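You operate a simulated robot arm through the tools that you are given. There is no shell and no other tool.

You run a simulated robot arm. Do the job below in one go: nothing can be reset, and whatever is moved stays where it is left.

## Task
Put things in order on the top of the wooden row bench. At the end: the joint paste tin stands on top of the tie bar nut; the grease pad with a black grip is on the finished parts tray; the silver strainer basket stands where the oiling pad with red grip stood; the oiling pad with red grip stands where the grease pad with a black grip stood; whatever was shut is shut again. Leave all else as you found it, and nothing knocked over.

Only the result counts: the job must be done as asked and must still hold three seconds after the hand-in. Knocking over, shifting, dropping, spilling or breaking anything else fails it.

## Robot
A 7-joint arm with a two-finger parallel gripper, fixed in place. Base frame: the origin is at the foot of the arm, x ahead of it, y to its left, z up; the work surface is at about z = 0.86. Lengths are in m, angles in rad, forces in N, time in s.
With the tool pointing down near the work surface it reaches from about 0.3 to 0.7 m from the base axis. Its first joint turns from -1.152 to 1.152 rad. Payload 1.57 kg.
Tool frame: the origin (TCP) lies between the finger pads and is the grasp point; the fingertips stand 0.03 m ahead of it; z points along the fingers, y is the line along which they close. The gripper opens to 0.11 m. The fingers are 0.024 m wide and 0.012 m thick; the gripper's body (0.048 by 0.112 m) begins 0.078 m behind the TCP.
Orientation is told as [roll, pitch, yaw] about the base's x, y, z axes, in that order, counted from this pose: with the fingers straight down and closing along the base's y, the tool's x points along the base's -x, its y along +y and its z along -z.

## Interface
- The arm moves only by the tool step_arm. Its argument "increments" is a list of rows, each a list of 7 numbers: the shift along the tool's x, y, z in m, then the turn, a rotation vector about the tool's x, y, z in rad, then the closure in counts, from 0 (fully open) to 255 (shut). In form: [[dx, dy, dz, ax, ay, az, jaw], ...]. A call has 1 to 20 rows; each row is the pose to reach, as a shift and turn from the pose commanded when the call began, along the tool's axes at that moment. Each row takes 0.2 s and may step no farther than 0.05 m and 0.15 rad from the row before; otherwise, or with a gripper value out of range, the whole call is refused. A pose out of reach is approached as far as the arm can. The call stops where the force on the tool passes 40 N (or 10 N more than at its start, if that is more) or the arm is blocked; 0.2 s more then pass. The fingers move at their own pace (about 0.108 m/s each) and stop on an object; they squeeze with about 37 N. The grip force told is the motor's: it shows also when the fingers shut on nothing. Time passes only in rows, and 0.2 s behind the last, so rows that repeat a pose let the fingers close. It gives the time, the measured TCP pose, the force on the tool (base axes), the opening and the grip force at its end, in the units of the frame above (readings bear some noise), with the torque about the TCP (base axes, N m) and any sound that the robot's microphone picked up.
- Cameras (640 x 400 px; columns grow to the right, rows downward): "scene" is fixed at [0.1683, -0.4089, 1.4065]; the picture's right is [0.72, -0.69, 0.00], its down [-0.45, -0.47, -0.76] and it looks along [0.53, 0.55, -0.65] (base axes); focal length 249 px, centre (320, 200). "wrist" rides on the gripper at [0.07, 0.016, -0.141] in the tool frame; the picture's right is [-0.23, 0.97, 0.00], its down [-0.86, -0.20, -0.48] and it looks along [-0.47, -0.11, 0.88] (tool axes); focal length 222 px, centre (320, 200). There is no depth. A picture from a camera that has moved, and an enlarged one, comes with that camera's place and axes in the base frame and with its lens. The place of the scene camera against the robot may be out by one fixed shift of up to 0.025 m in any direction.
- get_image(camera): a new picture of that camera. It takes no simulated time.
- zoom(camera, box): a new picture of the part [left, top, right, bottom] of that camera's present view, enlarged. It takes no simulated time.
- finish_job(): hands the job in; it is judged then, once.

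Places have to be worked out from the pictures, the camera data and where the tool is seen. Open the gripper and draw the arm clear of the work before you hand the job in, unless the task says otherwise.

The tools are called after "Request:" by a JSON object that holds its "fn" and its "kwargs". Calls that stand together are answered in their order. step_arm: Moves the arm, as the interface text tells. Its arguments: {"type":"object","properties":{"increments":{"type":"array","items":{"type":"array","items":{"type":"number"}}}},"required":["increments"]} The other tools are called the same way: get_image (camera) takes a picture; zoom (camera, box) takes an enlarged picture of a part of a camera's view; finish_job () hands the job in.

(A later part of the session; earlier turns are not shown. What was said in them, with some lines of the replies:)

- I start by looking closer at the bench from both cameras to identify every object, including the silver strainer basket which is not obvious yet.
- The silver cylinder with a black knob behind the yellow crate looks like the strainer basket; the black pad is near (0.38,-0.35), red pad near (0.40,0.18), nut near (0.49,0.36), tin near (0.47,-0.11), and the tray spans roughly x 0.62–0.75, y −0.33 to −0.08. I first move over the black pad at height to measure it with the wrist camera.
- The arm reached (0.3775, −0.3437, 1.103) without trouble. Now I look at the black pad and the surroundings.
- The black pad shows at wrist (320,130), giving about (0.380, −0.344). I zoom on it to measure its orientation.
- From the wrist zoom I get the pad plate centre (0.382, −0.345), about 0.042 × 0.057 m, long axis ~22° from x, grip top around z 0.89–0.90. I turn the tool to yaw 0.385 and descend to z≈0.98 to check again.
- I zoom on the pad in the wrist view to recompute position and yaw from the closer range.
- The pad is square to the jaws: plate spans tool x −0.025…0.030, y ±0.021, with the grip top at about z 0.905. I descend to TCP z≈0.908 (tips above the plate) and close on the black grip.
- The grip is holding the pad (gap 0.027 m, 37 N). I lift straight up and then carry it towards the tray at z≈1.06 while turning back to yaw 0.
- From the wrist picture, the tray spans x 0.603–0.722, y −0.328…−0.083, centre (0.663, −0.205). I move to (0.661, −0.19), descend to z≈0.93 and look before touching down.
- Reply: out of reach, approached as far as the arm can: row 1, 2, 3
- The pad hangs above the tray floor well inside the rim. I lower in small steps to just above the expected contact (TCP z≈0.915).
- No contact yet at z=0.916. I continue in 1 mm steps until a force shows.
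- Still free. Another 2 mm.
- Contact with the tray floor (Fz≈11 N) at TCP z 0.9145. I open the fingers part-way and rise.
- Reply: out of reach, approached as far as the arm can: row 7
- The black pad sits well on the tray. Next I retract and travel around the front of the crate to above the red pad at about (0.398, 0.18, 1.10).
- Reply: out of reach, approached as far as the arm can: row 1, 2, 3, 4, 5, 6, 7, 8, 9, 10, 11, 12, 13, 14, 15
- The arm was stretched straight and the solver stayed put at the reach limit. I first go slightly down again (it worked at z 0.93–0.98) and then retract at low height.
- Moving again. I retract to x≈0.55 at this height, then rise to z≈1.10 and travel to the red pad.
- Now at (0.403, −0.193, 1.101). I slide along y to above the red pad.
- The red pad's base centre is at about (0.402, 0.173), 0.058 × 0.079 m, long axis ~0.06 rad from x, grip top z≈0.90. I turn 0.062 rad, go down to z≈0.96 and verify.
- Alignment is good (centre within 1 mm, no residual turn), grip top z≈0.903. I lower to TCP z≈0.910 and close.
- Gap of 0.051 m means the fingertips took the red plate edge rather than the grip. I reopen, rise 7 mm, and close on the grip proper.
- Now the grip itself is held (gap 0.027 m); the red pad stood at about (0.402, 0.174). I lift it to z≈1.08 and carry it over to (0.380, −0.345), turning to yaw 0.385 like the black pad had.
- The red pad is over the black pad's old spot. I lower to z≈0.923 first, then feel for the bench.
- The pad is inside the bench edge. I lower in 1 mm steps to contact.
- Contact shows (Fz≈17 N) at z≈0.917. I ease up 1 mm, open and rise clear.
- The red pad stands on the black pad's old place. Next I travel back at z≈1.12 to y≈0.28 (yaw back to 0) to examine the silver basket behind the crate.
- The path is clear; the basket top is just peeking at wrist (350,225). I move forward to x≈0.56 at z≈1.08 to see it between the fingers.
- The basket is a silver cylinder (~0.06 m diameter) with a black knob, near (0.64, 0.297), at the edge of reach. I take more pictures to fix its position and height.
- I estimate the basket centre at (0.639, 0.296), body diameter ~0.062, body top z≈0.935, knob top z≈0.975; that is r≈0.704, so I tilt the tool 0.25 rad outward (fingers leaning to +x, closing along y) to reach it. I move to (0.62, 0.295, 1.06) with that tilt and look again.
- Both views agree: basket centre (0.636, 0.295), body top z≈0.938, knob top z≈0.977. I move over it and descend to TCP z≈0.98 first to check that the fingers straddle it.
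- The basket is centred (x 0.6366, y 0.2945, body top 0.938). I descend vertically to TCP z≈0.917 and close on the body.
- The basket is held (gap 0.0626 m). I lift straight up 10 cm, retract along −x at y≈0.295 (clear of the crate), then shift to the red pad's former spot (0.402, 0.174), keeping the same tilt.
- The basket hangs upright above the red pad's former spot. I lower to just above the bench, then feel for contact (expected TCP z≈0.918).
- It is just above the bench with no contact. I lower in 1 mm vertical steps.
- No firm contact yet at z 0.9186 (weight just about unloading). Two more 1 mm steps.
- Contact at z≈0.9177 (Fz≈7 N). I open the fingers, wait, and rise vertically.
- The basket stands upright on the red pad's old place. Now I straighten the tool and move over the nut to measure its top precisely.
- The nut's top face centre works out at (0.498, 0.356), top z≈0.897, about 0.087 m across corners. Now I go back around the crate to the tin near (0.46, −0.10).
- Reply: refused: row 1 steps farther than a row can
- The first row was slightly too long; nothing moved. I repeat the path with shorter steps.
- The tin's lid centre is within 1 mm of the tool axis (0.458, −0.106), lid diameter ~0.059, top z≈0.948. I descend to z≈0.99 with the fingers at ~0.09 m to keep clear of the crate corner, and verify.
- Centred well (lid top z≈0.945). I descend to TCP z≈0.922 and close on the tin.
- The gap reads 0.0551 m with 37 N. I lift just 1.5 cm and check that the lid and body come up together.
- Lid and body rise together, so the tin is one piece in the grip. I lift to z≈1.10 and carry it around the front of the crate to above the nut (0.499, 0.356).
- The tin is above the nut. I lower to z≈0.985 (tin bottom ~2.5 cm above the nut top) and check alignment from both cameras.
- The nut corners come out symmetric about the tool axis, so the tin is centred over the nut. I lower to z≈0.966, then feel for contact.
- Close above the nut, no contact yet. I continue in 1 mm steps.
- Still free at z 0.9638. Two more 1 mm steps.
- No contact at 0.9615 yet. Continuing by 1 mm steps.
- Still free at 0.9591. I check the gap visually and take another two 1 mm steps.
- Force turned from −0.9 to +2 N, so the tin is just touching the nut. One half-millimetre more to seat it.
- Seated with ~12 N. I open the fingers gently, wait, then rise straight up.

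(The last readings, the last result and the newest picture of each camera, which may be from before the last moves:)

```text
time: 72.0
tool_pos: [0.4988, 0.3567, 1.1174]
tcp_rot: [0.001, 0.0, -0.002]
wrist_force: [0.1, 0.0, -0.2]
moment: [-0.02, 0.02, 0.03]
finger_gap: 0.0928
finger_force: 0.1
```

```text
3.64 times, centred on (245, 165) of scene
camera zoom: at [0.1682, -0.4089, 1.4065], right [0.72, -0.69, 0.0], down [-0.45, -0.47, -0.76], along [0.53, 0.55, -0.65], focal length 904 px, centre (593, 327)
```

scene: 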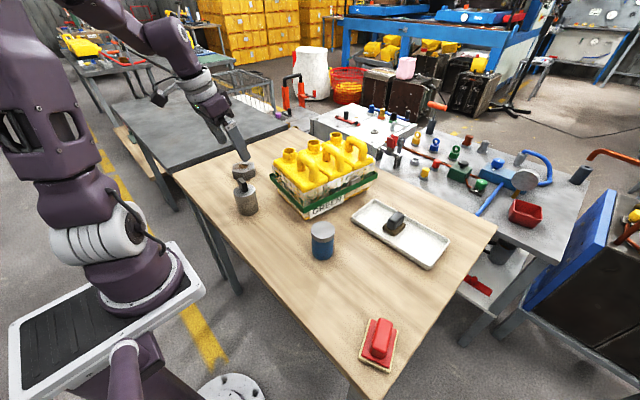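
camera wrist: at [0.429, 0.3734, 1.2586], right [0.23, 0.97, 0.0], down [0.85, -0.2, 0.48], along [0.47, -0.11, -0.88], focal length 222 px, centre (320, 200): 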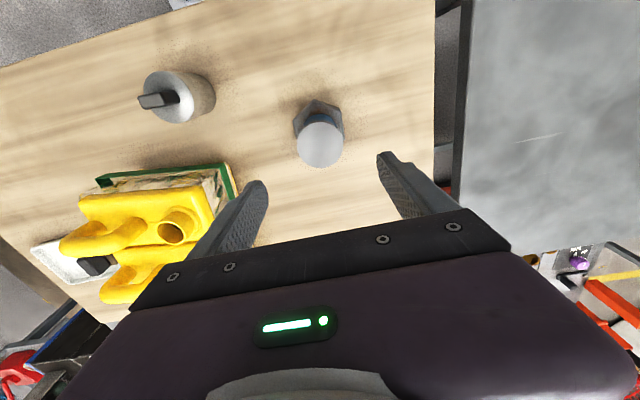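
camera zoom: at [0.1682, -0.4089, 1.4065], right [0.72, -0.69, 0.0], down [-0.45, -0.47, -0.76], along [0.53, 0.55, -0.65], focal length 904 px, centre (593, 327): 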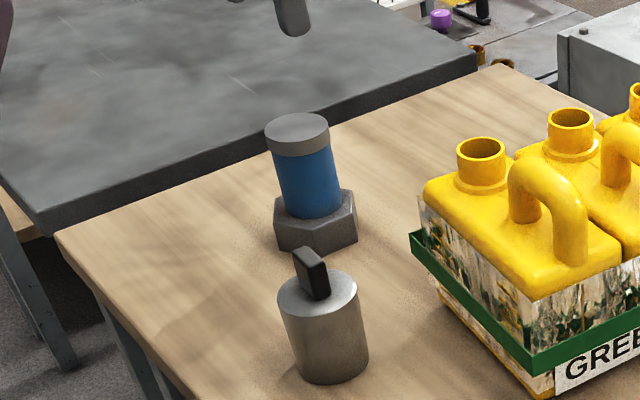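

The tin stands on the nut. I draw the arm back and up to near its starting pose, fully open, and check the whole scene.

Request:
{"fn": "step_arm", "kwargs": {"increments": [[0.02, -0.025, -0.02, 0, 0, 0, 0], [0.045, -0.055, -0.04, 0, 0, 0, 0], [0.07, -0.085, -0.055, 0, 0, 0, 0], [0.095, -0.115, -0.057, 0, 0, 0, 0], [0.12, -0.15, -0.057, 0, 0, 0, 0], [0.135, -0.185, -0.057, 0, 0, 0, 0], [0.135, -0.215, -0.057, 0, 0, 0, 0], [0.135, -0.215, -0.057, 0, 0, 0, 0]]}}

Request:
{"fn": "get_image", "kwargs": {"camera": "scene"}}

Request:
{"fn": "get_image", "kwargs": {"camera": "wrist"}}

Request:
{"fn": "zoom", "kwargs": {"camera": "scene", "box": [330, 180, 460, 380]}}

```text
time: 73.8
tool_pos: [0.3633, 0.14, 1.1743]
tcp_rot: [0.001, -0.001, -0.002]
wrist_force: [-0.1, -0.1, 0.5]
moment: [-0.02, -0.02, 0.03]
finger_gap: 0.11
finger_force: 0.1
```

```text
taken
```

scene: 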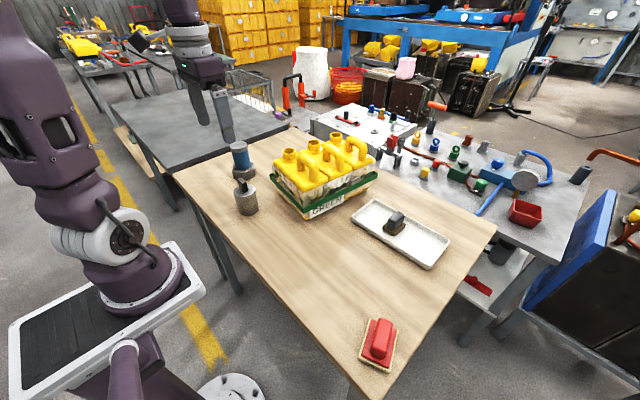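

```text
taken
camera wrist: at [0.2938, 0.1568, 1.3152], right [0.23, 0.97, 0.0], down [0.85, -0.2, 0.48], along [0.47, -0.11, -0.88], focal length 222 px, centre (320, 200)
```

wrist: 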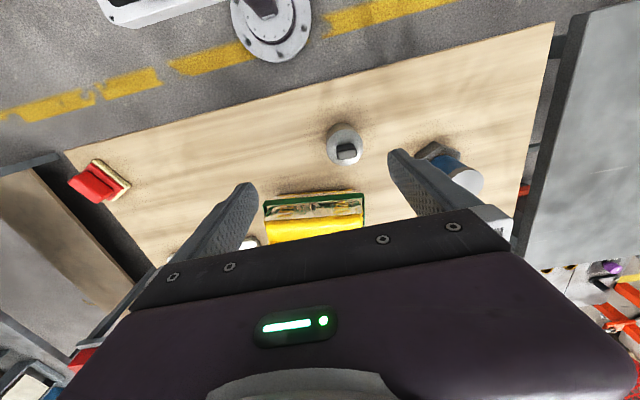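

```text
2.00 times, centred on (395, 280) of scene
camera zoom: at [0.1682, -0.4089, 1.4065], right [0.72, -0.69, 0.0], down [-0.45, -0.47, -0.76], along [0.53, 0.55, -0.65], focal length 497 px, centre (170, 40)
```

zoom: 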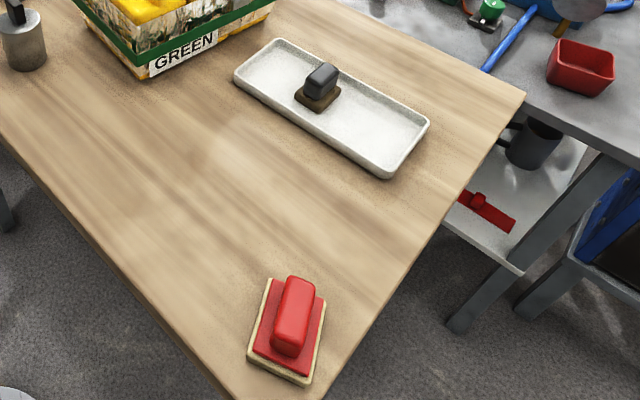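

Everything matches the order asked: the tin is on the nut, the black pad is on the tray, the basket is on the red pad's old spot and the red pad is on the black pad's old spot. The crate and tray show at the same pixels as at the start, nothing was opened, and the arm is clear with the gripper open, so I hand in the job.

Request:
{"fn": "finish_job", "kwargs": {}}

```text
The job is handed in.
```

I put the bench in the order you asked and handed the job in; no verdict came back with the hand-in.

- **Joint paste tin:** it stands on top of the tie bar nut, centred to within a couple of millimetres.
- **Grease pad with black grip:** it sits on the finished parts tray, well inside the rim.
- **Silver strainer basket:** it stands upright where the red-grip oiling pad was. I took the silver cylinder with the black knob behind the crate to be this basket, as nothing else on the bench matched.
- **Oiling pad with red grip:** it stands where the black-grip pad was, turned the same way.
- **Everything else:** the crate and the tray show in the same place as in the first pictures. Nothing was knocked over, and nothing was opened, so there was nothing to shut again.

The arm is back near its starting pose with the gripper fully open.
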